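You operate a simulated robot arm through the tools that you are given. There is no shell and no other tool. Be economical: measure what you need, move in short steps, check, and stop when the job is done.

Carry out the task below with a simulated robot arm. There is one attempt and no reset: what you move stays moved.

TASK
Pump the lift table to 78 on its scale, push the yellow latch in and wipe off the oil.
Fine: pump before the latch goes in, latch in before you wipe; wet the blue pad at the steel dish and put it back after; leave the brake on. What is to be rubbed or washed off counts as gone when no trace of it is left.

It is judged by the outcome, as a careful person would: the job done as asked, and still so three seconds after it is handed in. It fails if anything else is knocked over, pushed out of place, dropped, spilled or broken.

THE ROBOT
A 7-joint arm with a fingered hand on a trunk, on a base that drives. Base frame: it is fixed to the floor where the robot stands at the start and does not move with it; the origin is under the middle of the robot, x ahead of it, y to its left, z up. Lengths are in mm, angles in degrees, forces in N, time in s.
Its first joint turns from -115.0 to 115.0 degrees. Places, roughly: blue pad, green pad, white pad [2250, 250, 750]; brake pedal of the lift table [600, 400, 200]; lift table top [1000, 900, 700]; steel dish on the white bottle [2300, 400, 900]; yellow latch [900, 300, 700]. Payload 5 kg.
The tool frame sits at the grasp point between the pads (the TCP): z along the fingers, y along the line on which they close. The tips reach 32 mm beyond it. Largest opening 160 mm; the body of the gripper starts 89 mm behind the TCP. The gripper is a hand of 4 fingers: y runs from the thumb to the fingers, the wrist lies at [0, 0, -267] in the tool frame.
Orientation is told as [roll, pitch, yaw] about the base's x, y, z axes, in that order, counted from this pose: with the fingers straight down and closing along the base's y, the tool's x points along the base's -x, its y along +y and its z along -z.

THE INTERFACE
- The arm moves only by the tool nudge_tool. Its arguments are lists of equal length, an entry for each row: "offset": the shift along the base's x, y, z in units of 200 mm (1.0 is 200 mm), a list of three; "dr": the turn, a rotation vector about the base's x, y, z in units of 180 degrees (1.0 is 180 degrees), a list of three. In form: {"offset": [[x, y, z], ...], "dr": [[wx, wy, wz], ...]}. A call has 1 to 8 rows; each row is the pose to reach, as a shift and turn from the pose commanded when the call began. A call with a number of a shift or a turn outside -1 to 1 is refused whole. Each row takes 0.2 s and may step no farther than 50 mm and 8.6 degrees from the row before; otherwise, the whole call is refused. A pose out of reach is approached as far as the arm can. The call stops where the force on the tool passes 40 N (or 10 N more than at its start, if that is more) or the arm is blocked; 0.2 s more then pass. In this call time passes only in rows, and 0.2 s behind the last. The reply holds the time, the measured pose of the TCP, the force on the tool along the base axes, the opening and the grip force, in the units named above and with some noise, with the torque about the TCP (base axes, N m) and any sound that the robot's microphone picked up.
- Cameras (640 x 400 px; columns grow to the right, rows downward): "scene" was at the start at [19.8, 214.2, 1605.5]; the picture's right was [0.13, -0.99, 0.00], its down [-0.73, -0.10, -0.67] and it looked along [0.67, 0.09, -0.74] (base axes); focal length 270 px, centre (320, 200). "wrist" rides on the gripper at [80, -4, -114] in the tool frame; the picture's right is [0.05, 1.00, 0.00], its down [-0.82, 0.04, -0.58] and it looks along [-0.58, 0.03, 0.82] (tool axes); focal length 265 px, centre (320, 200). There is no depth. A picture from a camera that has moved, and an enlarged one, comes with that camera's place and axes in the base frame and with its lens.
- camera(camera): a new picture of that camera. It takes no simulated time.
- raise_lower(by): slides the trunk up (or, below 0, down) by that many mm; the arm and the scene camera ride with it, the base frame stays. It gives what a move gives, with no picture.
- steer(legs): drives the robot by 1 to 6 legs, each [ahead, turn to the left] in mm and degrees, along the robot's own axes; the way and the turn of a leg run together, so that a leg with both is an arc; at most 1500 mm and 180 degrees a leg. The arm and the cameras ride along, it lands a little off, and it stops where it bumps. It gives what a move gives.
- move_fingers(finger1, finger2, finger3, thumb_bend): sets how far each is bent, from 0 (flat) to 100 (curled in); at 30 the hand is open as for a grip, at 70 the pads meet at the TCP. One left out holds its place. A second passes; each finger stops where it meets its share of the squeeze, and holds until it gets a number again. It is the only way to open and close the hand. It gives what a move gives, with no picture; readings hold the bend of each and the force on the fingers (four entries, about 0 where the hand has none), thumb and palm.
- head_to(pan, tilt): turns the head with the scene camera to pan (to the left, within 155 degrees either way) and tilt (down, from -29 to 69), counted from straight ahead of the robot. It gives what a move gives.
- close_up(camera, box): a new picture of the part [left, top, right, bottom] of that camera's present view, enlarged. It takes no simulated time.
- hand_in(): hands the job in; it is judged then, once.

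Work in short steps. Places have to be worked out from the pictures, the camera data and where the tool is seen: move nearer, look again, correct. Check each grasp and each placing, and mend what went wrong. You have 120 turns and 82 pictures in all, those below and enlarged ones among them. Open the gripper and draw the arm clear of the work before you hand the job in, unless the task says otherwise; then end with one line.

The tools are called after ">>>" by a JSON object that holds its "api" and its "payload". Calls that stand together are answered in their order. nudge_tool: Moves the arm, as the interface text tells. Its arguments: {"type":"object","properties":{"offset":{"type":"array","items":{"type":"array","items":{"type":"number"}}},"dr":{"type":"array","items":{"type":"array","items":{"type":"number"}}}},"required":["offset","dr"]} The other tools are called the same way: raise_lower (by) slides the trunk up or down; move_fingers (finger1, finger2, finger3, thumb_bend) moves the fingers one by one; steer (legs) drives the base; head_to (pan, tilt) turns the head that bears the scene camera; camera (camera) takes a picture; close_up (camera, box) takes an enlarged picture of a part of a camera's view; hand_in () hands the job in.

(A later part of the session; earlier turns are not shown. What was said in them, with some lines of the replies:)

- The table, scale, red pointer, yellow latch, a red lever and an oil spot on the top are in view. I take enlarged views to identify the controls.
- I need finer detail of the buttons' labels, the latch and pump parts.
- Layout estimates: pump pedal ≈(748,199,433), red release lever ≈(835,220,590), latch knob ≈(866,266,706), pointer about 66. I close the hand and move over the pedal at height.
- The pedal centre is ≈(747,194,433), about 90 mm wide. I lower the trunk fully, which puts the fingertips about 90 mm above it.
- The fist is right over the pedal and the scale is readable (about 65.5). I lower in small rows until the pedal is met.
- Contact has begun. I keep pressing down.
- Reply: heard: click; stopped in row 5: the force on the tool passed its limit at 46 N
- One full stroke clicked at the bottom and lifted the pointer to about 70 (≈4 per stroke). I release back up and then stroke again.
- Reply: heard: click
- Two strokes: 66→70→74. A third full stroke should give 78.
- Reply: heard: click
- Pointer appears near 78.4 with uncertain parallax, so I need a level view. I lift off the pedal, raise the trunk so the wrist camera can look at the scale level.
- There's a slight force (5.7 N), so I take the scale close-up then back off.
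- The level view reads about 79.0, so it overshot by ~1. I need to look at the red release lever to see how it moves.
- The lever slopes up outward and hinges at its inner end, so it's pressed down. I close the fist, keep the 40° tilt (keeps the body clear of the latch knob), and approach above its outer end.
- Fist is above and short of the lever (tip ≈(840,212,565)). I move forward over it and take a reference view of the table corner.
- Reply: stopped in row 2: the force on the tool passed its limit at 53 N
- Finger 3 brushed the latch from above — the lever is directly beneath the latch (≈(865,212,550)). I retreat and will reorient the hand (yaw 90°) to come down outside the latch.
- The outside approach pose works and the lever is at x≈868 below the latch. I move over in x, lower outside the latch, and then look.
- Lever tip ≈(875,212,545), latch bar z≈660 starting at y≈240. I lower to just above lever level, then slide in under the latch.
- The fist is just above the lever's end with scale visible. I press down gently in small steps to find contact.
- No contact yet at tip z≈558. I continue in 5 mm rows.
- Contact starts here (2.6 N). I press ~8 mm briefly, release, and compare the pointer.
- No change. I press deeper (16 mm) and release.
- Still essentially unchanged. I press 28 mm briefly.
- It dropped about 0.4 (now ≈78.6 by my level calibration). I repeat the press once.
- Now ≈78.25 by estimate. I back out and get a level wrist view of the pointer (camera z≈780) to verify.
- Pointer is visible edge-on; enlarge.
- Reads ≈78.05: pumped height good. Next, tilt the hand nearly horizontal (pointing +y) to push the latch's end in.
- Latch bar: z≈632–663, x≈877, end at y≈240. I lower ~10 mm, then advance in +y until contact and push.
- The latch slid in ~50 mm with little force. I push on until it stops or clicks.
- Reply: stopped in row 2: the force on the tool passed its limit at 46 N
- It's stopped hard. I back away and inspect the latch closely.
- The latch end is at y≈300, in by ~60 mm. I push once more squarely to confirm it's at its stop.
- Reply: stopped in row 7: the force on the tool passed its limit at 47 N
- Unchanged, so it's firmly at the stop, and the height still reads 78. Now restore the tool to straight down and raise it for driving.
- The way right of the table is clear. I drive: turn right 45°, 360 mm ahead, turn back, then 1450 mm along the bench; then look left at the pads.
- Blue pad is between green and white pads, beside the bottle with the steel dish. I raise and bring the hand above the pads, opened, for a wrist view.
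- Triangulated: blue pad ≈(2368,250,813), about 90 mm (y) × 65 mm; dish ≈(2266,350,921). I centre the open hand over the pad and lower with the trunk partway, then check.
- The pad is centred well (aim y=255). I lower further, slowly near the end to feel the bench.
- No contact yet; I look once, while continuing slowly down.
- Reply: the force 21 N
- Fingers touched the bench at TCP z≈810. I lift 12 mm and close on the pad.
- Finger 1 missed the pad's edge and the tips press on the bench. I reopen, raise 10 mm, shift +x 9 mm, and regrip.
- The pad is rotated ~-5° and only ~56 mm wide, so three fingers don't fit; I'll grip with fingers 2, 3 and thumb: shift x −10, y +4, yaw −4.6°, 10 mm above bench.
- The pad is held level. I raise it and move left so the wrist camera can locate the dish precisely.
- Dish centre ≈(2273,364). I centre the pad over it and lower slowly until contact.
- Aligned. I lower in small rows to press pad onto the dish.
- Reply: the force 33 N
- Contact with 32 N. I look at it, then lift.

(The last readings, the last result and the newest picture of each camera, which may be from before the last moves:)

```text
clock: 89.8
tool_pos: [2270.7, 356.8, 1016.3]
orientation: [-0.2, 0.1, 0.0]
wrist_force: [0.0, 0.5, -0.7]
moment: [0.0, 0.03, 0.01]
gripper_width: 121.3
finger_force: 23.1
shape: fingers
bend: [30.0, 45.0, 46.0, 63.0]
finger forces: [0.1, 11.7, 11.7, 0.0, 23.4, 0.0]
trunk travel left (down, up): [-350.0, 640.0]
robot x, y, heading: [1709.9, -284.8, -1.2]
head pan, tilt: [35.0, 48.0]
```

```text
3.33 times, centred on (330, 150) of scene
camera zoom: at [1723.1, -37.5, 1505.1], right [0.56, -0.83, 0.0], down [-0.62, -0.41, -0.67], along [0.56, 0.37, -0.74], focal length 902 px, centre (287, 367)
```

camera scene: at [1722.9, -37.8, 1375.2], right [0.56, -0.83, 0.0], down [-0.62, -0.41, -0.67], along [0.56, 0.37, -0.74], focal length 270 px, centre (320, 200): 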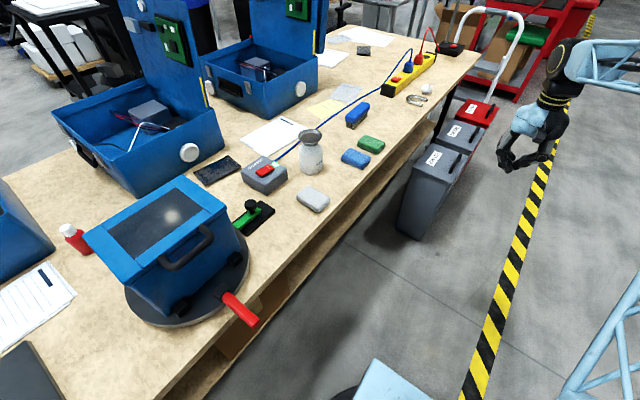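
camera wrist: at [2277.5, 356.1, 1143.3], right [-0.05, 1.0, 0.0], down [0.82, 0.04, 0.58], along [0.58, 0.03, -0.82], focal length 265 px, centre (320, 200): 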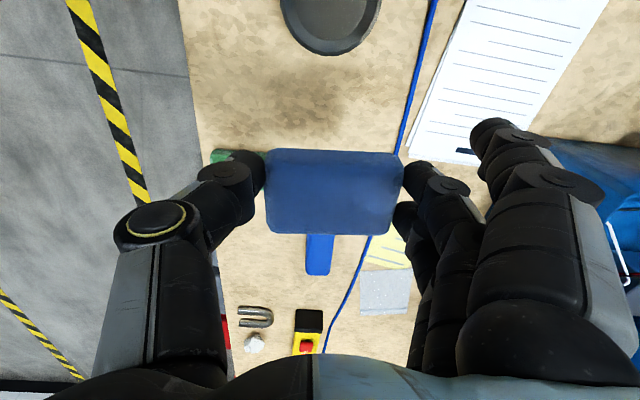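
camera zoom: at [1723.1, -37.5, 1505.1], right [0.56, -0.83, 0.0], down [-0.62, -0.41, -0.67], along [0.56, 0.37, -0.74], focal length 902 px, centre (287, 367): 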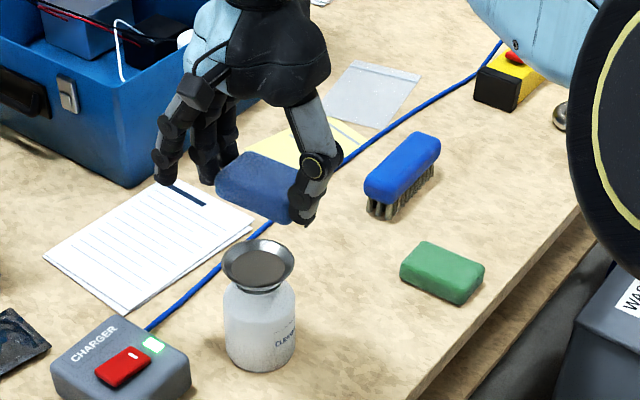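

I zoom on the pad to verify it looks wet.

>>> {"api": "close_up", "payload": {"camera": "scene", "box": [300, 130, 340, 180]}}

```text
8.00 times, centred on (320, 155) of scene
camera zoom: at [1723.1, -37.5, 1505.1], right [0.56, -0.83, 0.0], down [-0.62, -0.41, -0.67], along [0.56, 0.37, -0.74], focal length 2164 px, centre (320, 560)
```

zoom: 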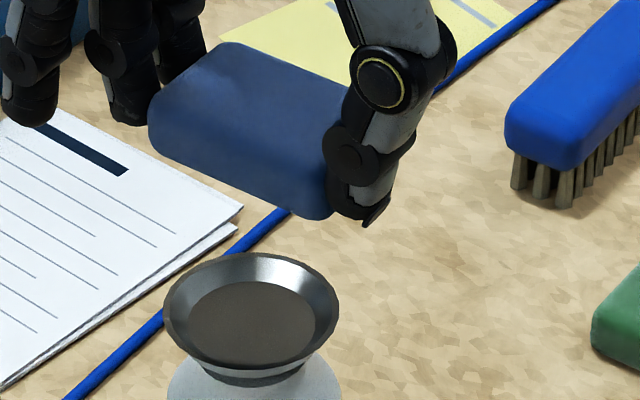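

Pad looks darker (wet). I withdraw the arm over the aisle, then drive back beside the lift table.

>>> {"api": "nudge_tool", "payload": {"offset": [[0.05, -0.2, 0.05], [0.1, -0.4, 0.05], [0.2, -0.6, 0.05], [0.3, -0.8, 0.05], [0.4, -1.0, 0.05]], "dr": [[0, 0, 0], [0, 0, 0], [0, 0, 0], [0, 0, 0], [0, 0, 0]]}}

>>> {"api": "nudge_tool", "payload": {"offset": [[0.1, -0.2, 0], [0.2, -0.4, 0], [0.25, -0.6, 0], [0.3, -0.8, 0], [0.3, -1.0, 0]], "dr": [[0, 0, 0], [0, 0, 0], [0, 0, 0], [0, 0, 0], [0, 0, 0]]}}

>>> {"api": "steer", "payload": {"legs": [[-1180, 0]]}}

>>> {"api": "head_to", "payload": {"pan": 45, "tilt": 52}}

>>> {"api": "camera", "payload": {"camera": "scene"}}

```text
clock: 91.0
tool_pos: [2351.9, 155.3, 1024.3]
orientation: [-0.1, 0.1, 0.0]
wrist_force: [0.0, 0.3, 0.3]
moment: [-0.03, 0.01, 0.01]
gripper_width: 121.4
finger_force: 23.1
shape: fingers
bend: [30.0, 45.0, 46.0, 63.0]
finger forces: [0.0, 11.6, 11.5, 0.0, 23.1, 0.0]
trunk travel left (down, up): [-350.0, 640.0]
robot x, y, heading: [1714.9, -285.6, -1.3]
head pan, tilt: [35.0, 48.0]
```

```text
clock: 92.2
tool_pos: [2410.6, -43.1, 1027.1]
orientation: [-0.1, 0.1, -0.1]
wrist_force: [0.4, -0.4, -0.7]
moment: [-0.02, 0.02, 0.0]
gripper_width: 121.6
finger_force: 23.3
shape: fingers
bend: [30.0, 45.0, 46.0, 63.0]
finger forces: [0.0, 11.6, 11.5, 0.1, 23.1, 0.0]
trunk travel left (down, up): [-350.0, 640.0]
robot x, y, heading: [1710.7, -283.4, -1.0]
head pan, tilt: [35.0, 48.0]
```

```text
clock: 98.2
tool_pos: [1235.1, -17.9, 1026.6]
orientation: [-0.1, 0.2, 0.7]
wrist_force: [0.1, -0.6, -0.7]
moment: [0.03, 0.0, 0.04]
gripper_width: 121.5
finger_force: 24.0
shape: fingers
bend: [30.0, 45.0, 46.0, 63.0]
finger forces: [0.0, 11.6, 11.6, 0.1, 23.1, 0.1]
trunk travel left (down, up): [-350.0, 640.0]
robot x, y, heading: [536.8, -269.9, -0.8]
head pan, tilt: [35.0, 48.0]
```

```text
clock: 98.9
tool_pos: [1233.5, -17.2, 1026.2]
orientation: [-0.1, 0.1, 0.6]
wrist_force: [0.9, -0.1, 1.1]
moment: [0.0, 0.03, 0.02]
gripper_width: 121.6
finger_force: 23.6
shape: fingers
bend: [30.0, 45.0, 46.0, 63.0]
finger forces: [0.0, 11.6, 11.5, 0.0, 23.1, 0.1]
trunk travel left (down, up): [-350.0, 640.0]
robot x, y, heading: [536.4, -272.6, -0.6]
head pan, tilt: [45.0, 52.0]
```

```text
22 pictures are left
camera scene: at [535.3, -11.8, 1499.9], right [0.7, -0.71, 0.0], down [-0.56, -0.55, -0.62], along [0.44, 0.43, -0.79], focal length 270 px, centre (320, 200)
```

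scene: 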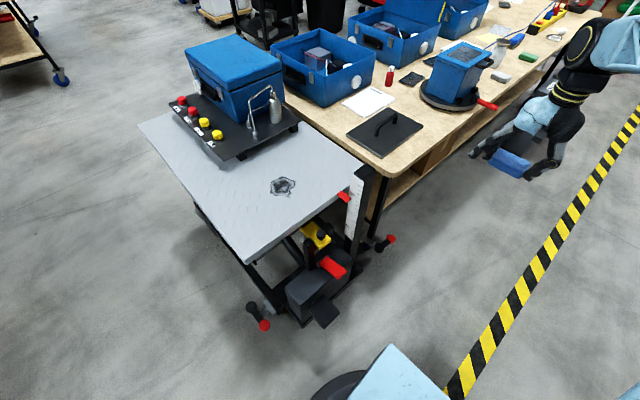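

Oil at ≈(889,512), table ≈785 high, robot within reach. I bring the pad over the oil at height, staying clear of the scale.

>>> {"api": "nudge_tool", "payload": {"offset": [[-0.2, 0.08, 0], [-0.4, 0.16, 0], [-0.6, 0.24, 0], [-0.8, 0.32, 0], [-1.0, 0.4, 0]], "dr": [[0, 0, 0], [0, 0, 0], [0, 0, 0], [0, 0, 0], [0, 0, 0]]}}

>>> {"api": "nudge_tool", "payload": {"offset": [[-0.15, 0.15, 0], [-0.3, 0.3, 0], [-0.45, 0.5, 0], [-0.55, 0.7, 0], [-0.6, 0.9, 0], [-0.6, 1.0, 0]], "dr": [[0, 0, 0], [0, 0, 0], [0, 0, 0], [0, 0, 0], [0, 0, 0], [0, 0, 0]]}}

>>> {"api": "nudge_tool", "payload": {"offset": [[0, 0.2, 0], [0, 0.4, 0], [0, 0.6, 0], [0, 0.8, 0], [-0.05, 1.0, 0]], "dr": [[0, 0, 0], [0, 0, 0], [0, 0, 0], [0, 0, 0], [0, 0, 0]]}}

>>> {"api": "camera", "payload": {"camera": "wrist"}}

```text
clock: 100.1
tool_pos: [1032.9, 63.7, 1028.7]
orientation: [-0.1, -0.1, 0.5]
wrist_force: [-1.4, 0.4, -0.3]
moment: [-0.03, 0.03, 0.02]
gripper_width: 121.6
finger_force: 22.7
shape: fingers
bend: [30.0, 45.0, 46.0, 63.0]
finger forces: [0.0, 11.4, 11.4, 0.1, 22.7, 0.1]
trunk travel left (down, up): [-350.0, 640.0]
robot x, y, heading: [537.5, -267.5, -0.5]
head pan, tilt: [45.0, 52.0]
```

```text
clock: 101.5
tool_pos: [914.9, 265.5, 1025.4]
orientation: [-0.1, 0.1, 0.5]
wrist_force: [0.0, -0.5, -1.2]
moment: [0.01, 0.03, 0.01]
gripper_width: 121.6
finger_force: 23.0
shape: fingers
bend: [30.0, 45.0, 46.0, 63.0]
finger forces: [0.0, 11.3, 11.1, 0.0, 22.3, 0.0]
trunk travel left (down, up): [-350.0, 640.0]
robot x, y, heading: [539.8, -270.0, -0.4]
head pan, tilt: [45.0, 52.0]
```

```text
clock: 102.7
tool_pos: [904.0, 464.1, 1027.4]
orientation: [0.0, 0.1, 0.6]
wrist_force: [0.4, 0.0, -0.2]
moment: [0.0, -0.01, 0.0]
gripper_width: 121.3
finger_force: 22.7
shape: fingers
bend: [30.0, 45.0, 46.0, 63.0]
finger forces: [0.1, 11.5, 11.0, 0.0, 22.4, 0.0]
trunk travel left (down, up): [-350.0, 640.0]
robot x, y, heading: [537.4, -265.9, -0.6]
head pan, tilt: [45.0, 52.0]
```

```text
21 pictures are left
camera wrist: at [823.4, 458.1, 1138.8], right [-0.06, 1.0, 0.0], down [0.82, 0.05, 0.58], along [0.58, 0.03, -0.82], focal length 265 px, centre (320, 200)
```

wrist: 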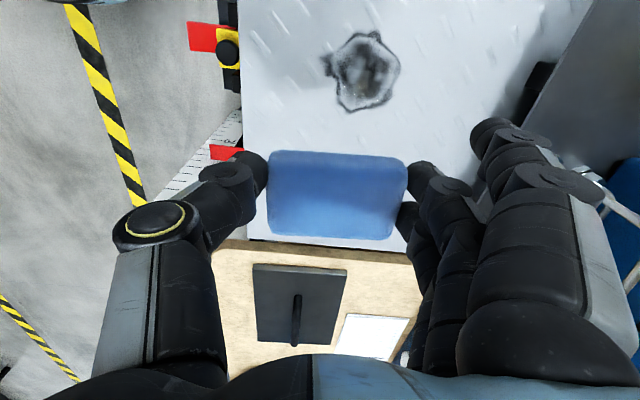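

Oil spans x≈837–927, y≈463–560. I move to the near end, lower by trunk 140 mm, then approach contact gently.

>>> {"api": "nudge_tool", "payload": {"offset": [[-0.17, 0.1, 0], [-0.34, 0.2, 0]], "dr": [[0, 0, 0], [0, 0, 0]]}}

>>> {"api": "raise_lower", "payload": {"by": -150}}

>>> {"api": "nudge_tool", "payload": {"offset": [[0, 0, -0.08], [0, 0, -0.14], [0, 0, -0.18], [0, 0, -0.21], [0, 0, -0.24]], "dr": [[0, 0, 0], [0, 0, 0], [0, 0, 0], [0, 0, 0], [0, 0, 0]]}}

```text
clock: 103.3
tool_pos: [833.8, 503.1, 1023.3]
orientation: [-0.1, 0.1, 0.5]
wrist_force: [-0.3, 0.0, 0.0]
moment: [-0.02, 0.0, 0.04]
gripper_width: 121.2
finger_force: 22.5
shape: fingers
bend: [30.0, 45.0, 46.0, 63.0]
finger forces: [0.0, 11.4, 11.0, 0.0, 22.4, 0.0]
trunk travel left (down, up): [-350.0, 640.0]
robot x, y, heading: [538.6, -269.1, -0.5]
head pan, tilt: [45.0, 52.0]
```

```text
clock: 105.1
tool_pos: [832.9, 503.2, 876.1]
orientation: [-0.1, 0.1, 0.7]
wrist_force: [-1.2, -0.3, -0.2]
moment: [0.01, 0.03, 0.03]
gripper_width: 121.2
finger_force: 22.4
shape: fingers
bend: [30.0, 45.0, 46.0, 63.0]
finger forces: [0.0, 11.5, 11.1, 0.1, 22.4, 0.0]
trunk travel left (down, up): [-200.0, 790.0]
robot x, y, heading: [539.9, -269.8, -0.5]
head pan, tilt: [45.0, 52.0]
```

```text
clock: 106.3
tool_pos: [832.4, 502.4, 829.6]
orientation: [0.1, -0.1, 0.6]
wrist_force: [0.0, 0.4, 11.7]
moment: [0.39, -0.16, -0.01]
gripper_width: 121.5
finger_force: 22.1
shape: fingers
bend: [30.0, 45.0, 46.0, 63.0]
finger forces: [0.1, 11.6, 11.1, 0.1, 22.6, 0.0]
trunk travel left (down, up): [-200.0, 790.0]
robot x, y, heading: [538.9, -270.4, -0.2]
head pan, tilt: [45.0, 52.0]
```

Contact at 11.7 N. I wipe back and forth in x over the spot at this pressure.

>>> {"api": "nudge_tool", "payload": {"offset": [[0.12, 0, 0], [0.24, 0, 0], [0.36, 0, 0], [0.5, 0, 0], [0.5, -0.1, 0], [0.36, -0.12, 0], [0.2, -0.12, 0], [0.02, -0.12, 0]], "dr": [[0, 0, 0], [0, 0, 0], [0, 0, 0], [0, 0, 0], [0, 0, 0], [0, 0, 0], [0, 0, 0], [0, 0, 0]]}}

>>> {"api": "nudge_tool", "payload": {"offset": [[0, 0.12, 0], [0, 0.24, 0], [0.15, 0.24, 0], [0.3, 0.24, 0], [0.48, 0.24, 0], [0.48, 0.12, 0], [0.3, 0.12, 0], [0.1, 0.12, 0]], "dr": [[0, 0, 0], [0, 0, 0], [0, 0, 0], [0, 0, 0], [0, 0, 0], [0, 0, 0], [0, 0, 0], [0, 0, 0]]}}

>>> {"api": "camera", "payload": {"camera": "scene"}}

```text
clock: 108.1
tool_pos: [835.5, 478.0, 827.9]
orientation: [-0.1, 0.1, 0.6]
wrist_force: [0.5, 0.2, 16.1]
moment: [0.63, -0.21, -0.09]
gripper_width: 118.5
finger_force: 23.9
shape: fingers
bend: [30.0, 45.0, 45.0, 63.0]
finger forces: [0.0, 12.0, 12.0, 0.1, 23.7, 0.1]
trunk travel left (down, up): [-200.0, 790.0]
robot x, y, heading: [537.4, -267.0, -0.9]
head pan, tilt: [45.0, 52.0]
```

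```text
clock: 109.9
tool_pos: [857.5, 501.6, 827.4]
orientation: [0.0, 0.1, 0.7]
wrist_force: [1.7, -0.2, 20.0]
moment: [0.57, -0.27, -0.08]
gripper_width: 118.0
finger_force: 24.0
shape: fingers
bend: [30.0, 45.0, 45.0, 64.0]
finger forces: [0.0, 12.0, 11.9, 0.1, 24.5, 0.0]
trunk travel left (down, up): [-200.0, 790.0]
robot x, y, heading: [536.2, -268.7, -0.6]
head pan, tilt: [45.0, 52.0]
```

```text
20 pictures are left
camera scene: at [535.6, -12.9, 1350.1], right [0.7, -0.71, 0.0], down [-0.56, -0.55, -0.62], along [0.44, 0.43, -0.79], focal length 270 px, centre (320, 200)
```

scene: 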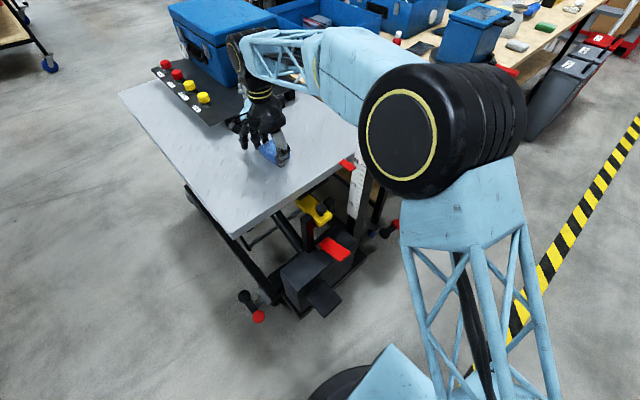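

I lift slightly and move toward +x so the wrist camera can see the wiped area.

>>> {"api": "nudge_tool", "payload": {"offset": [[0, 0, 0.15], [0.15, 0, 0.35], [0.3, 0, 0.55]], "dr": [[0, 0, 0], [0, 0, 0], [0, 0, 0]]}}

>>> {"api": "camera", "payload": {"camera": "wrist"}}

```text
clock: 110.7
tool_pos: [917.9, 502.2, 936.0]
orientation: [-0.1, 0.1, 0.6]
wrist_force: [-1.0, 0.7, -0.7]
moment: [-0.05, -0.01, 0.0]
gripper_width: 119.0
finger_force: 24.1
shape: fingers
bend: [30.0, 44.0, 45.0, 63.0]
finger forces: [0.0, 12.1, 12.1, 0.0, 24.1, 0.0]
trunk travel left (down, up): [-200.0, 790.0]
robot x, y, heading: [539.1, -267.6, -0.1]
head pan, tilt: [45.0, 52.0]
```

```text
19 pictures are left
camera wrist: at [836.9, 496.1, 1049.1], right [-0.06, 1.0, 0.0], down [0.82, 0.05, 0.58], along [0.57, 0.03, -0.82], focal length 265 px, centre (320, 200)
```

wrist: 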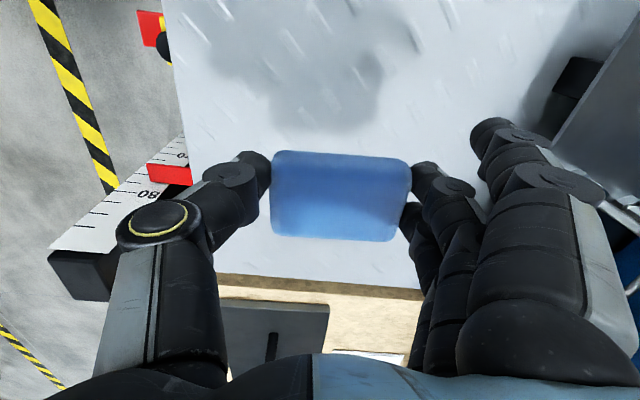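

There's a grey patch that may be the hand's shadow or residue; I enlarge it.

>>> {"api": "close_up", "payload": {"camera": "wrist", "box": [190, 0, 450, 150]}}

```text
2.46 times, centred on (320, 75) of wrist
camera zoom: at [836.9, 496.1, 1049.1], right [-0.06, 1.0, 0.0], down [0.82, 0.05, 0.58], along [0.57, 0.03, -0.82], focal length 653 px, centre (320, 508)
```

zoom: 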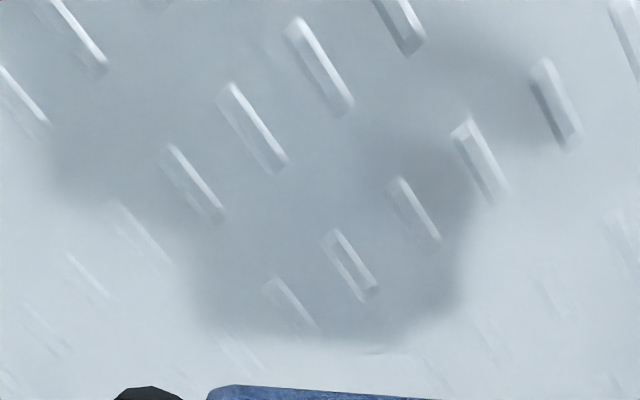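

It appears to be just shadow, but a faint mark remains near (937,522). I do another wider wipe to be sure.

>>> {"api": "nudge_tool", "payload": {"offset": [[0.1, 0, -0.2], [0.18, 0, -0.4], [0.18, 0, -0.5], [0.18, 0, -0.545]], "dr": [[0, 0, 0], [0, 0, 0], [0, 0, 0], [0, 0, 0]]}}

>>> {"api": "nudge_tool", "payload": {"offset": [[-0.15, 0, 0], [-0.3, 0, 0], [-0.45, 0, 0], [-0.62, 0, 0], [-0.62, 0.12, 0], [-0.45, 0.13, 0], [-0.25, 0.13, 0], [-0.02, 0.13, 0]], "dr": [[0, 0, 0], [0, 0, 0], [0, 0, 0], [0, 0, 0], [0, 0, 0], [0, 0, 0], [0, 0, 0], [0, 0, 0]]}}

>>> {"api": "nudge_tool", "payload": {"offset": [[0, -0.13, 0], [0, -0.28, 0], [-0.2, -0.28, 0], [-0.4, -0.28, 0], [-0.6, -0.28, 0], [-0.6, -0.1, 0], [-0.4, -0.1, 0], [-0.2, -0.1, 0]], "dr": [[0, 0, 0], [0, 0, 0], [0, 0, 0], [0, 0, 0], [0, 0, 0], [0, 0, 0], [0, 0, 0], [0, 0, 0]]}}

>>> {"api": "nudge_tool", "payload": {"offset": [[0, 0, 0.2], [0, 0, 0.4], [0, 0, 0.64], [0, 0, 0.88], [0, 0, 1.0]], "dr": [[0, 0, 0], [0, 0, 0], [0, 0, 0], [0, 0, 0], [0, 0, 0]]}}

```text
clock: 111.7
tool_pos: [952.7, 502.7, 829.0]
orientation: [0.0, 0.0, 0.6]
wrist_force: [0.2, -1.2, 4.4]
moment: [0.16, -0.01, -0.02]
gripper_width: 119.3
finger_force: 24.0
shape: fingers
bend: [30.0, 44.0, 45.0, 63.0]
finger forces: [0.0, 12.0, 12.0, 0.0, 24.2, 0.1]
trunk travel left (down, up): [-200.0, 790.0]
robot x, y, heading: [536.2, -265.4, -0.6]
head pan, tilt: [45.0, 52.0]
```

```text
clock: 113.5
tool_pos: [949.1, 528.1, 829.2]
orientation: [0.0, 0.0, 0.7]
wrist_force: [1.1, 0.3, 4.5]
moment: [0.2, -0.15, -0.03]
gripper_width: 119.4
finger_force: 23.3
shape: fingers
bend: [30.0, 44.0, 45.0, 63.0]
finger forces: [0.1, 12.3, 11.9, 0.1, 23.5, 0.0]
trunk travel left (down, up): [-200.0, 790.0]
robot x, y, heading: [537.9, -270.3, -0.7]
head pan, tilt: [45.0, 52.0]
```

```text
clock: 115.3
tool_pos: [907.2, 510.8, 826.3]
orientation: [0.1, 0.1, 0.6]
wrist_force: [-5.4, 2.2, 16.3]
moment: [0.23, -0.02, 0.05]
gripper_width: 120.1
finger_force: 24.4
shape: fingers
bend: [30.0, 45.0, 46.0, 63.0]
finger forces: [0.0, 13.0, 12.6, 0.0, 23.7, 0.0]
trunk travel left (down, up): [-200.0, 790.0]
robot x, y, heading: [534.5, -267.0, -0.5]
head pan, tilt: [45.0, 52.0]
```

```text
clock: 116.5
tool_pos: [910.0, 510.8, 1029.0]
orientation: [0.0, 0.1, 0.6]
wrist_force: [0.7, 0.0, -0.4]
moment: [-0.01, 0.0, 0.0]
gripper_width: 120.2
finger_force: 23.1
shape: fingers
bend: [30.0, 45.0, 46.0, 63.0]
finger forces: [0.1, 11.7, 11.4, 0.0, 23.2, 0.0]
trunk travel left (down, up): [-200.0, 790.0]
robot x, y, heading: [537.2, -267.7, -0.6]
head pan, tilt: [45.0, 52.0]
```

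I withdraw the arm along the same way and inspect the top with the scene camera.

>>> {"api": "nudge_tool", "payload": {"offset": [[0, -0.2, 0], [0, -0.4, 0], [0, -0.6, 0], [0, -0.8, 0], [0.05, -1.0, 0]], "dr": [[0, 0, 0], [0, 0, 0], [0, 0, 0], [0, 0, 0], [0, 0, 0]]}}

>>> {"api": "nudge_tool", "payload": {"offset": [[0, -0.2, 0], [0.1, -0.4, 0], [0.25, -0.55, 0], [0.4, -0.7, 0], [0.5, -0.9, 0], [0.6, -1.0, 0]], "dr": [[0, 0, 0], [0, 0, 0], [0, 0, 0], [0, 0, 0], [0, 0, 0], [0, 0, 0]]}}

>>> {"api": "nudge_tool", "payload": {"offset": [[0.2, -0.08, 0], [0.4, -0.16, 0], [0.6, -0.24, 0], [0.8, -0.32, 0], [1.0, -0.4, 0]], "dr": [[0, 0, 0], [0, 0, 0], [0, 0, 0], [0, 0, 0], [0, 0, 0]]}}

>>> {"api": "close_up", "payload": {"camera": "scene", "box": [200, 110, 380, 280]}}

```text
clock: 117.7
tool_pos: [918.1, 310.2, 1027.9]
orientation: [-0.2, 0.0, 0.7]
wrist_force: [-0.2, 0.1, -0.6]
moment: [-0.02, 0.02, 0.01]
gripper_width: 120.3
finger_force: 23.2
shape: fingers
bend: [30.0, 45.0, 46.0, 63.0]
finger forces: [0.0, 11.7, 11.6, 0.0, 23.2, 0.0]
trunk travel left (down, up): [-200.0, 790.0]
robot x, y, heading: [540.4, -270.6, -0.5]
head pan, tilt: [45.0, 52.0]
```

```text
clock: 119.1
tool_pos: [1039.8, 109.1, 1024.4]
orientation: [0.0, 0.1, 0.6]
wrist_force: [-0.4, -0.1, -0.6]
moment: [0.0, 0.0, -0.01]
gripper_width: 120.1
finger_force: 23.0
shape: fingers
bend: [30.0, 45.0, 46.0, 63.0]
finger forces: [0.0, 11.5, 11.4, 0.0, 22.9, 0.1]
trunk travel left (down, up): [-200.0, 790.0]
robot x, y, heading: [538.0, -267.2, -0.7]
head pan, tilt: [45.0, 52.0]
```

```text
clock: 120.3
tool_pos: [1240.3, 30.7, 1026.0]
orientation: [-0.1, 0.1, 0.5]
wrist_force: [-0.5, -0.2, 0.4]
moment: [-0.02, -0.02, -0.01]
gripper_width: 120.3
finger_force: 23.1
shape: fingers
bend: [30.0, 45.0, 46.0, 63.0]
finger forces: [0.1, 11.6, 11.5, 0.1, 22.9, 0.0]
trunk travel left (down, up): [-200.0, 790.0]
robot x, y, heading: [539.3, -270.5, -0.4]
head pan, tilt: [45.0, 52.0]
```

```text
2.35 times, centred on (290, 195) of scene
camera zoom: at [535.1, -11.6, 1349.8], right [0.7, -0.71, 0.0], down [-0.56, -0.55, -0.62], along [0.44, 0.43, -0.79], focal length 636 px, centre (391, 212)
```

zoom: 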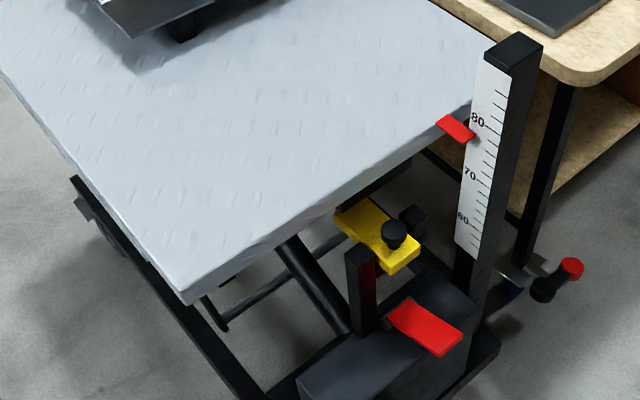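

Top looks clean; enlarge the exact spot to check for traces.

>>> {"api": "close_up", "payload": {"camera": "scene", "box": [240, 125, 320, 185]}}

```text
6.67 times, centred on (280, 155) of scene
camera zoom: at [535.1, -11.6, 1349.8], right [0.7, -0.71, 0.0], down [-0.56, -0.55, -0.62], along [0.44, 0.43, -0.79], focal length 1803 px, centre (587, 500)
```

zoom: 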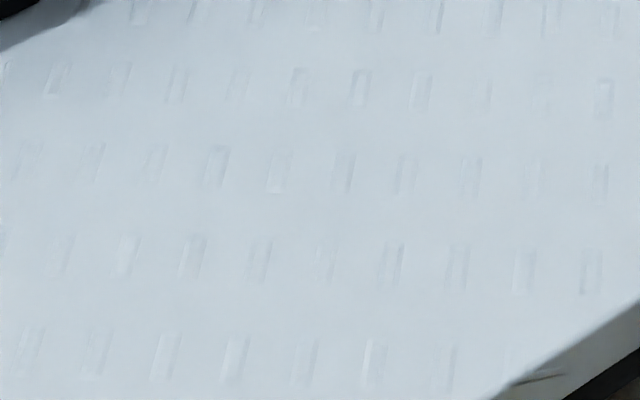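

The oil is gone. I drive back to the bench to return the blue pad.

>>> {"api": "steer", "payload": {"legs": [[1175, -0.5]]}}

>>> {"api": "nudge_tool", "payload": {"offset": [[0, 0.2, 0], [0, 0.4, 0], [0, 0.6, 0]], "dr": [[0, 0, 0], [0, 0, 0], [0, 0, 0]]}}

>>> {"api": "camera", "payload": {"camera": "wrist"}}

```text
clock: 126.3
tool_pos: [2428.8, -4.0, 1026.1]
orientation: [0.0, 0.2, -0.4]
wrist_force: [0.0, -0.5, -0.2]
moment: [-0.02, 0.0, -0.04]
gripper_width: 120.1
finger_force: 22.9
shape: fingers
bend: [30.0, 45.0, 46.0, 63.0]
finger forces: [0.0, 11.6, 11.4, 0.1, 22.8, 0.0]
trunk travel left (down, up): [-200.0, 790.0]
robot x, y, heading: [1720.6, -291.1, -1.5]
head pan, tilt: [45.0, 52.0]
```

```text
clock: 127.1
tool_pos: [2428.7, 117.6, 1024.6]
orientation: [0.0, -0.1, -0.5]
wrist_force: [0.0, 0.4, -1.1]
moment: [0.0, -0.03, -0.04]
gripper_width: 119.9
finger_force: 23.1
shape: fingers
bend: [30.0, 45.0, 46.0, 63.0]
finger forces: [0.1, 11.6, 11.5, 0.1, 23.0, 0.0]
trunk travel left (down, up): [-200.0, 790.0]
robot x, y, heading: [1723.3, -288.7, -1.7]
head pan, tilt: [45.0, 52.0]
```

```text
15 pictures are left
camera wrist: at [2347.8, 113.6, 1137.0], right [-0.04, 1.0, 0.0], down [0.82, 0.04, 0.58], along [0.58, 0.02, -0.82], focal length 265 px, centre (320, 200)
```

wrist: 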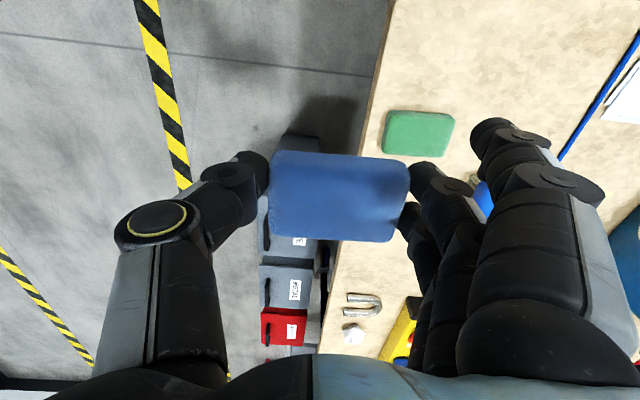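

Green pad position matches earlier (within ~5 mm), so frame is good. I go to the pick-up pose over (2361,260) with the original yaw and lower.

>>> {"api": "nudge_tool", "payload": {"offset": [[-0.1, 0.2, 0], [-0.2, 0.4, 0], [-0.3, 0.6, 0], [-0.335, 0.71, 0]], "dr": [[0, 0, 0], [0, 0, 0], [0, 0, -0.01], [0, 0, -0.0206]]}}

>>> {"api": "raise_lower", "payload": {"by": -150}}

>>> {"api": "camera", "payload": {"camera": "wrist"}}

```text
clock: 128.1
tool_pos: [2361.0, 258.5, 1024.5]
orientation: [-0.2, 0.1, -4.2]
wrist_force: [-0.7, 0.0, -0.1]
moment: [-0.01, 0.01, 0.02]
gripper_width: 120.1
finger_force: 23.0
shape: fingers
bend: [30.0, 45.0, 46.0, 63.0]
finger forces: [0.0, 11.6, 11.3, 0.0, 23.0, 0.1]
trunk travel left (down, up): [-200.0, 790.0]
robot x, y, heading: [1721.4, -290.0, -1.6]
head pan, tilt: [45.0, 52.0]
```

```text
clock: 129.8
tool_pos: [2361.3, 258.2, 876.0]
orientation: [-0.2, 0.0, -4.1]
wrist_force: [0.0, -0.2, 0.1]
moment: [-0.01, 0.06, 0.02]
gripper_width: 120.2
finger_force: 22.8
shape: fingers
bend: [30.0, 45.0, 46.0, 63.0]
finger forces: [0.0, 11.7, 11.4, 0.1, 23.0, 0.0]
trunk travel left (down, up): [-50.0, 940.0]
robot x, y, heading: [1721.9, -290.5, -1.5]
head pan, tilt: [45.0, 52.0]
```

```text
14 pictures are left
camera wrist: at [2280.7, 259.5, 988.3], right [0.02, 1.0, 0.0], down [0.82, -0.02, 0.58], along [0.58, -0.01, -0.82], focal length 265 px, centre (320, 200)
```

wrist: 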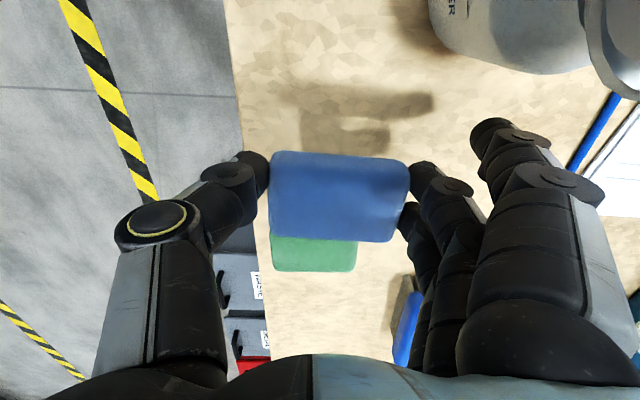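

Clear of the green pad. I lower slowly to set it down.

>>> {"api": "nudge_tool", "payload": {"offset": [[0, 0, -0.1], [0, 0, -0.17], [0, 0, -0.2], [0, 0, -0.22], [0, 0, -0.24], [0, 0, -0.25]], "dr": [[0, 0, 0], [0, 0, 0], [0, 0, 0], [0, 0, 0], [0, 0, 0], [0, 0, 0]]}}

```text
clock: 131.2
tool_pos: [2360.9, 258.1, 825.1]
orientation: [0.0, 0.1, -4.2]
wrist_force: [0.3, 0.4, -0.4]
moment: [0.0, 0.01, -0.03]
gripper_width: 120.0
finger_force: 22.7
shape: fingers
bend: [30.0, 45.0, 46.0, 63.0]
finger forces: [0.0, 11.6, 11.3, 0.1, 22.9, 0.0]
trunk travel left (down, up): [-50.0, 940.0]
robot x, y, heading: [1722.0, -292.8, -1.7]
head pan, tilt: [45.0, 52.0]
```

No contact yet at 825 (pad was pushed up a little in the hand while wiping); I continue in 2 mm rows.

>>> {"api": "nudge_tool", "payload": {"offset": [[0, 0, -0.012], [0, 0, -0.024], [0, 0, -0.036], [0, 0, -0.046]], "dr": [[0, 0, 0], [0, 0, 0], [0, 0, 0], [0, 0, 0]]}}

```text
clock: 132.2
tool_pos: [2361.1, 257.7, 820.6]
orientation: [0.1, -0.2, -4.1]
wrist_force: [1.1, -0.5, 37.5]
moment: [0.47, -0.39, 0.22]
gripper_width: 119.3
finger_force: 26.4
shape: fingers
bend: [30.0, 45.0, 46.0, 64.0]
finger forces: [0.0, 13.3, 13.1, 0.0, 26.3, 0.0]
trunk travel left (down, up): [-50.0, 940.0]
robot x, y, heading: [1724.0, -293.0, -1.5]
head pan, tilt: [45.0, 52.0]
```

It's on the bench. I relieve pressure by ~4 mm and open the fingers, then lift clear.

>>> {"api": "nudge_tool", "payload": {"offset": [[0, 0, 0.018]], "dr": [[0, 0, 0]]}}

>>> {"api": "move_fingers", "payload": {"finger1": 30, "finger2": 30, "finger3": 30, "thumb_bend": 30}}

>>> {"api": "nudge_tool", "payload": {"offset": [[0, 0, 0.1], [0, 0, 0.3], [0, 0, 0.5], [0, 0, 0.75], [0, 0, 1.0]], "dr": [[0, 0, 0], [0, 0, 0], [0, 0, 0], [0, 0, 0], [0, 0, 0]]}}

>>> {"api": "camera", "payload": {"camera": "wrist"}}

```text
clock: 132.6
tool_pos: [2362.5, 257.8, 821.7]
orientation: [0.0, 0.0, -4.2]
wrist_force: [1.0, -1.2, 27.1]
moment: [0.51, -0.33, 0.13]
gripper_width: 119.4
finger_force: 26.0
shape: fingers
bend: [30.0, 45.0, 46.0, 64.0]
finger forces: [0.0, 12.5, 12.2, 0.1, 26.3, 0.1]
trunk travel left (down, up): [-50.0, 940.0]
robot x, y, heading: [1722.7, -290.7, -1.6]
head pan, tilt: [45.0, 52.0]
```

```text
clock: 133.6
tool_pos: [2362.8, 258.8, 818.3]
orientation: [0.0, 0.1, -4.1]
wrist_force: [0.3, 0.2, 0.8]
moment: [0.0, -0.01, 0.0]
gripper_width: 170.5
finger_force: 0.0
shape: fingers
bend: [30.0, 30.0, 30.0, 30.0]
finger forces: [0.1, 0.0, 0.0, 0.0, 0.0, 0.0]
trunk travel left (down, up): [-50.0, 940.0]
robot x, y, heading: [1726.7, -287.9, -1.5]
head pan, tilt: [45.0, 52.0]
```

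```text
clock: 134.8
tool_pos: [2357.6, 251.2, 975.4]
orientation: [0.1, -0.1, -4.3]
wrist_force: [0.1, -0.8, 0.5]
moment: [0.02, 0.0, -0.02]
gripper_width: 170.8
finger_force: 0.0
shape: fingers
bend: [30.0, 30.0, 30.0, 30.0]
finger forces: [0.1, 0.0, 0.0, 0.1, 0.1, 0.0]
out of reach, approached as far as the arm can: row 4, 5
trunk travel left (down, up): [-50.0, 940.0]
robot x, y, heading: [1722.7, -288.8, -1.7]
head pan, tilt: [45.0, 52.0]
```

```text
13 pictures are left
camera wrist: at [2276.5, 252.6, 1087.0], right [0.02, 1.0, 0.0], down [0.82, -0.02, 0.58], along [0.58, -0.01, -0.82], focal length 265 px, centre (320, 200)
```

wrist: 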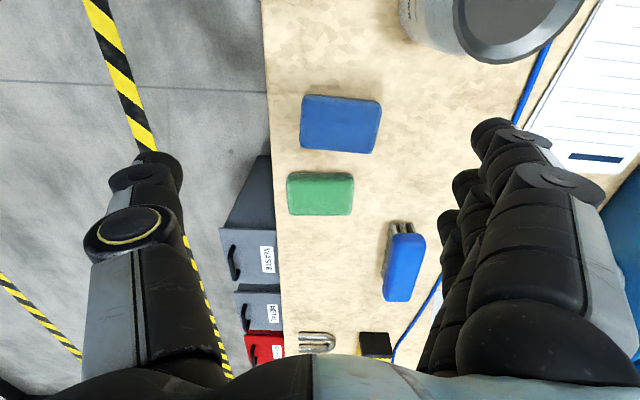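

The pad is back in its place beside the green one, everything else undisturbed. I draw the arm off over the aisle and take a final look.

>>> {"api": "nudge_tool", "payload": {"offset": [[0, -0.2, 0], [0, -0.4, 0], [0, -0.6, 0], [0.05, -0.8, 0], [0.1, -1.0, 0]], "dr": [[0, 0, 0], [0, 0, 0], [0, 0, 0], [0, 0, 0], [0, 0, 0]]}}

>>> {"api": "nudge_tool", "payload": {"offset": [[0.05, -0.2, 0], [0.1, -0.4, 0], [0.15, -0.6, 0]], "dr": [[0, 0, 0], [0, 0, 0], [0, 0, 0]]}}

>>> {"api": "camera", "payload": {"camera": "scene"}}

>>> {"api": "head_to", "payload": {"pan": 145, "tilt": 35}}

>>> {"api": "camera", "payload": {"camera": "scene"}}

```text
clock: 136.0
tool_pos: [2375.7, 53.8, 972.0]
orientation: [-0.1, 0.1, -4.1]
wrist_force: [-1.1, 0.9, 0.0]
moment: [-0.04, -0.06, 0.02]
gripper_width: 170.6
finger_force: 0.1
shape: fingers
bend: [30.0, 30.0, 30.0, 30.0]
finger forces: [0.0, 0.1, 0.1, 0.1, 0.1, 0.0]
trunk travel left (down, up): [-50.0, 940.0]
robot x, y, heading: [1720.8, -294.3, -1.5]
head pan, tilt: [45.0, 52.0]
```

```text
clock: 136.8
tool_pos: [2407.3, -66.6, 971.8]
orientation: [0.0, 0.1, -4.1]
wrist_force: [0.4, 0.0, -0.5]
moment: [-0.07, -0.04, -0.02]
gripper_width: 170.4
finger_force: 0.0
shape: fingers
bend: [30.0, 30.0, 30.0, 30.0]
finger forces: [0.0, 0.0, 0.1, 0.0, 0.0, 0.0]
trunk travel left (down, up): [-50.0, 940.0]
robot x, y, heading: [1720.4, -289.4, -1.7]
head pan, tilt: [45.0, 52.0]
```

```text
12 pictures are left
camera scene: at [1723.6, -33.3, 1199.8], right [0.69, -0.73, 0.0], down [-0.57, -0.54, -0.62], along [0.45, 0.42, -0.79], focal length 270 px, centre (320, 200)
```

scene: 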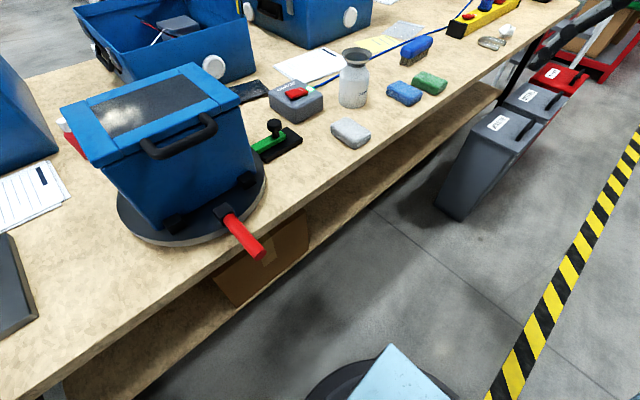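

```text
clock: 138.6
tool_pos: [2409.0, -66.6, 972.9]
orientation: [0.0, 0.0, -4.2]
wrist_force: [-0.4, 1.0, 0.1]
moment: [0.01, 0.0, 0.02]
gripper_width: 170.6
finger_force: 0.0
shape: fingers
bend: [30.0, 30.0, 30.0, 30.0]
finger forces: [0.1, 0.0, 0.0, 0.1, 0.0, 0.0]
trunk travel left (down, up): [-50.0, 940.0]
robot x, y, heading: [1718.8, -290.3, -1.6]
head pan, tilt: [145.0, 35.0]
```

```text
11 pictures are left
camera scene: at [1598.5, -32.9, 1224.2], right [0.6, 0.8, 0.0], down [0.46, -0.34, -0.82], along [-0.66, 0.49, -0.57], focal length 270 px, centre (320, 200)
```

scene: 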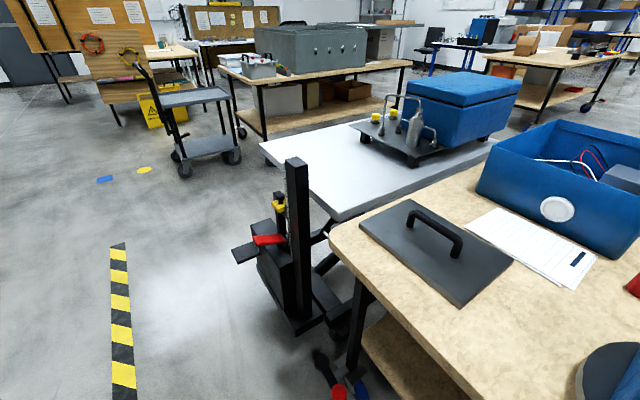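

The table is still raised, the latch is in, the pads, dish and bottle are in place, and the arm is clear with the hand open. I hand in.

>>> {"api": "hand_in", "payload": {}}

```text
The job is handed in.
```

The lift table reads about 78 on its scale, the yellow latch is pushed in to its stop, and I saw no trace of oil left. The blue pad was wetted at the dish and put back about 15 mm off its original spot; I did not touch the brake. The three pump strokes overshot to about 79, so I let the table down with the red lever before pushing the latch in.
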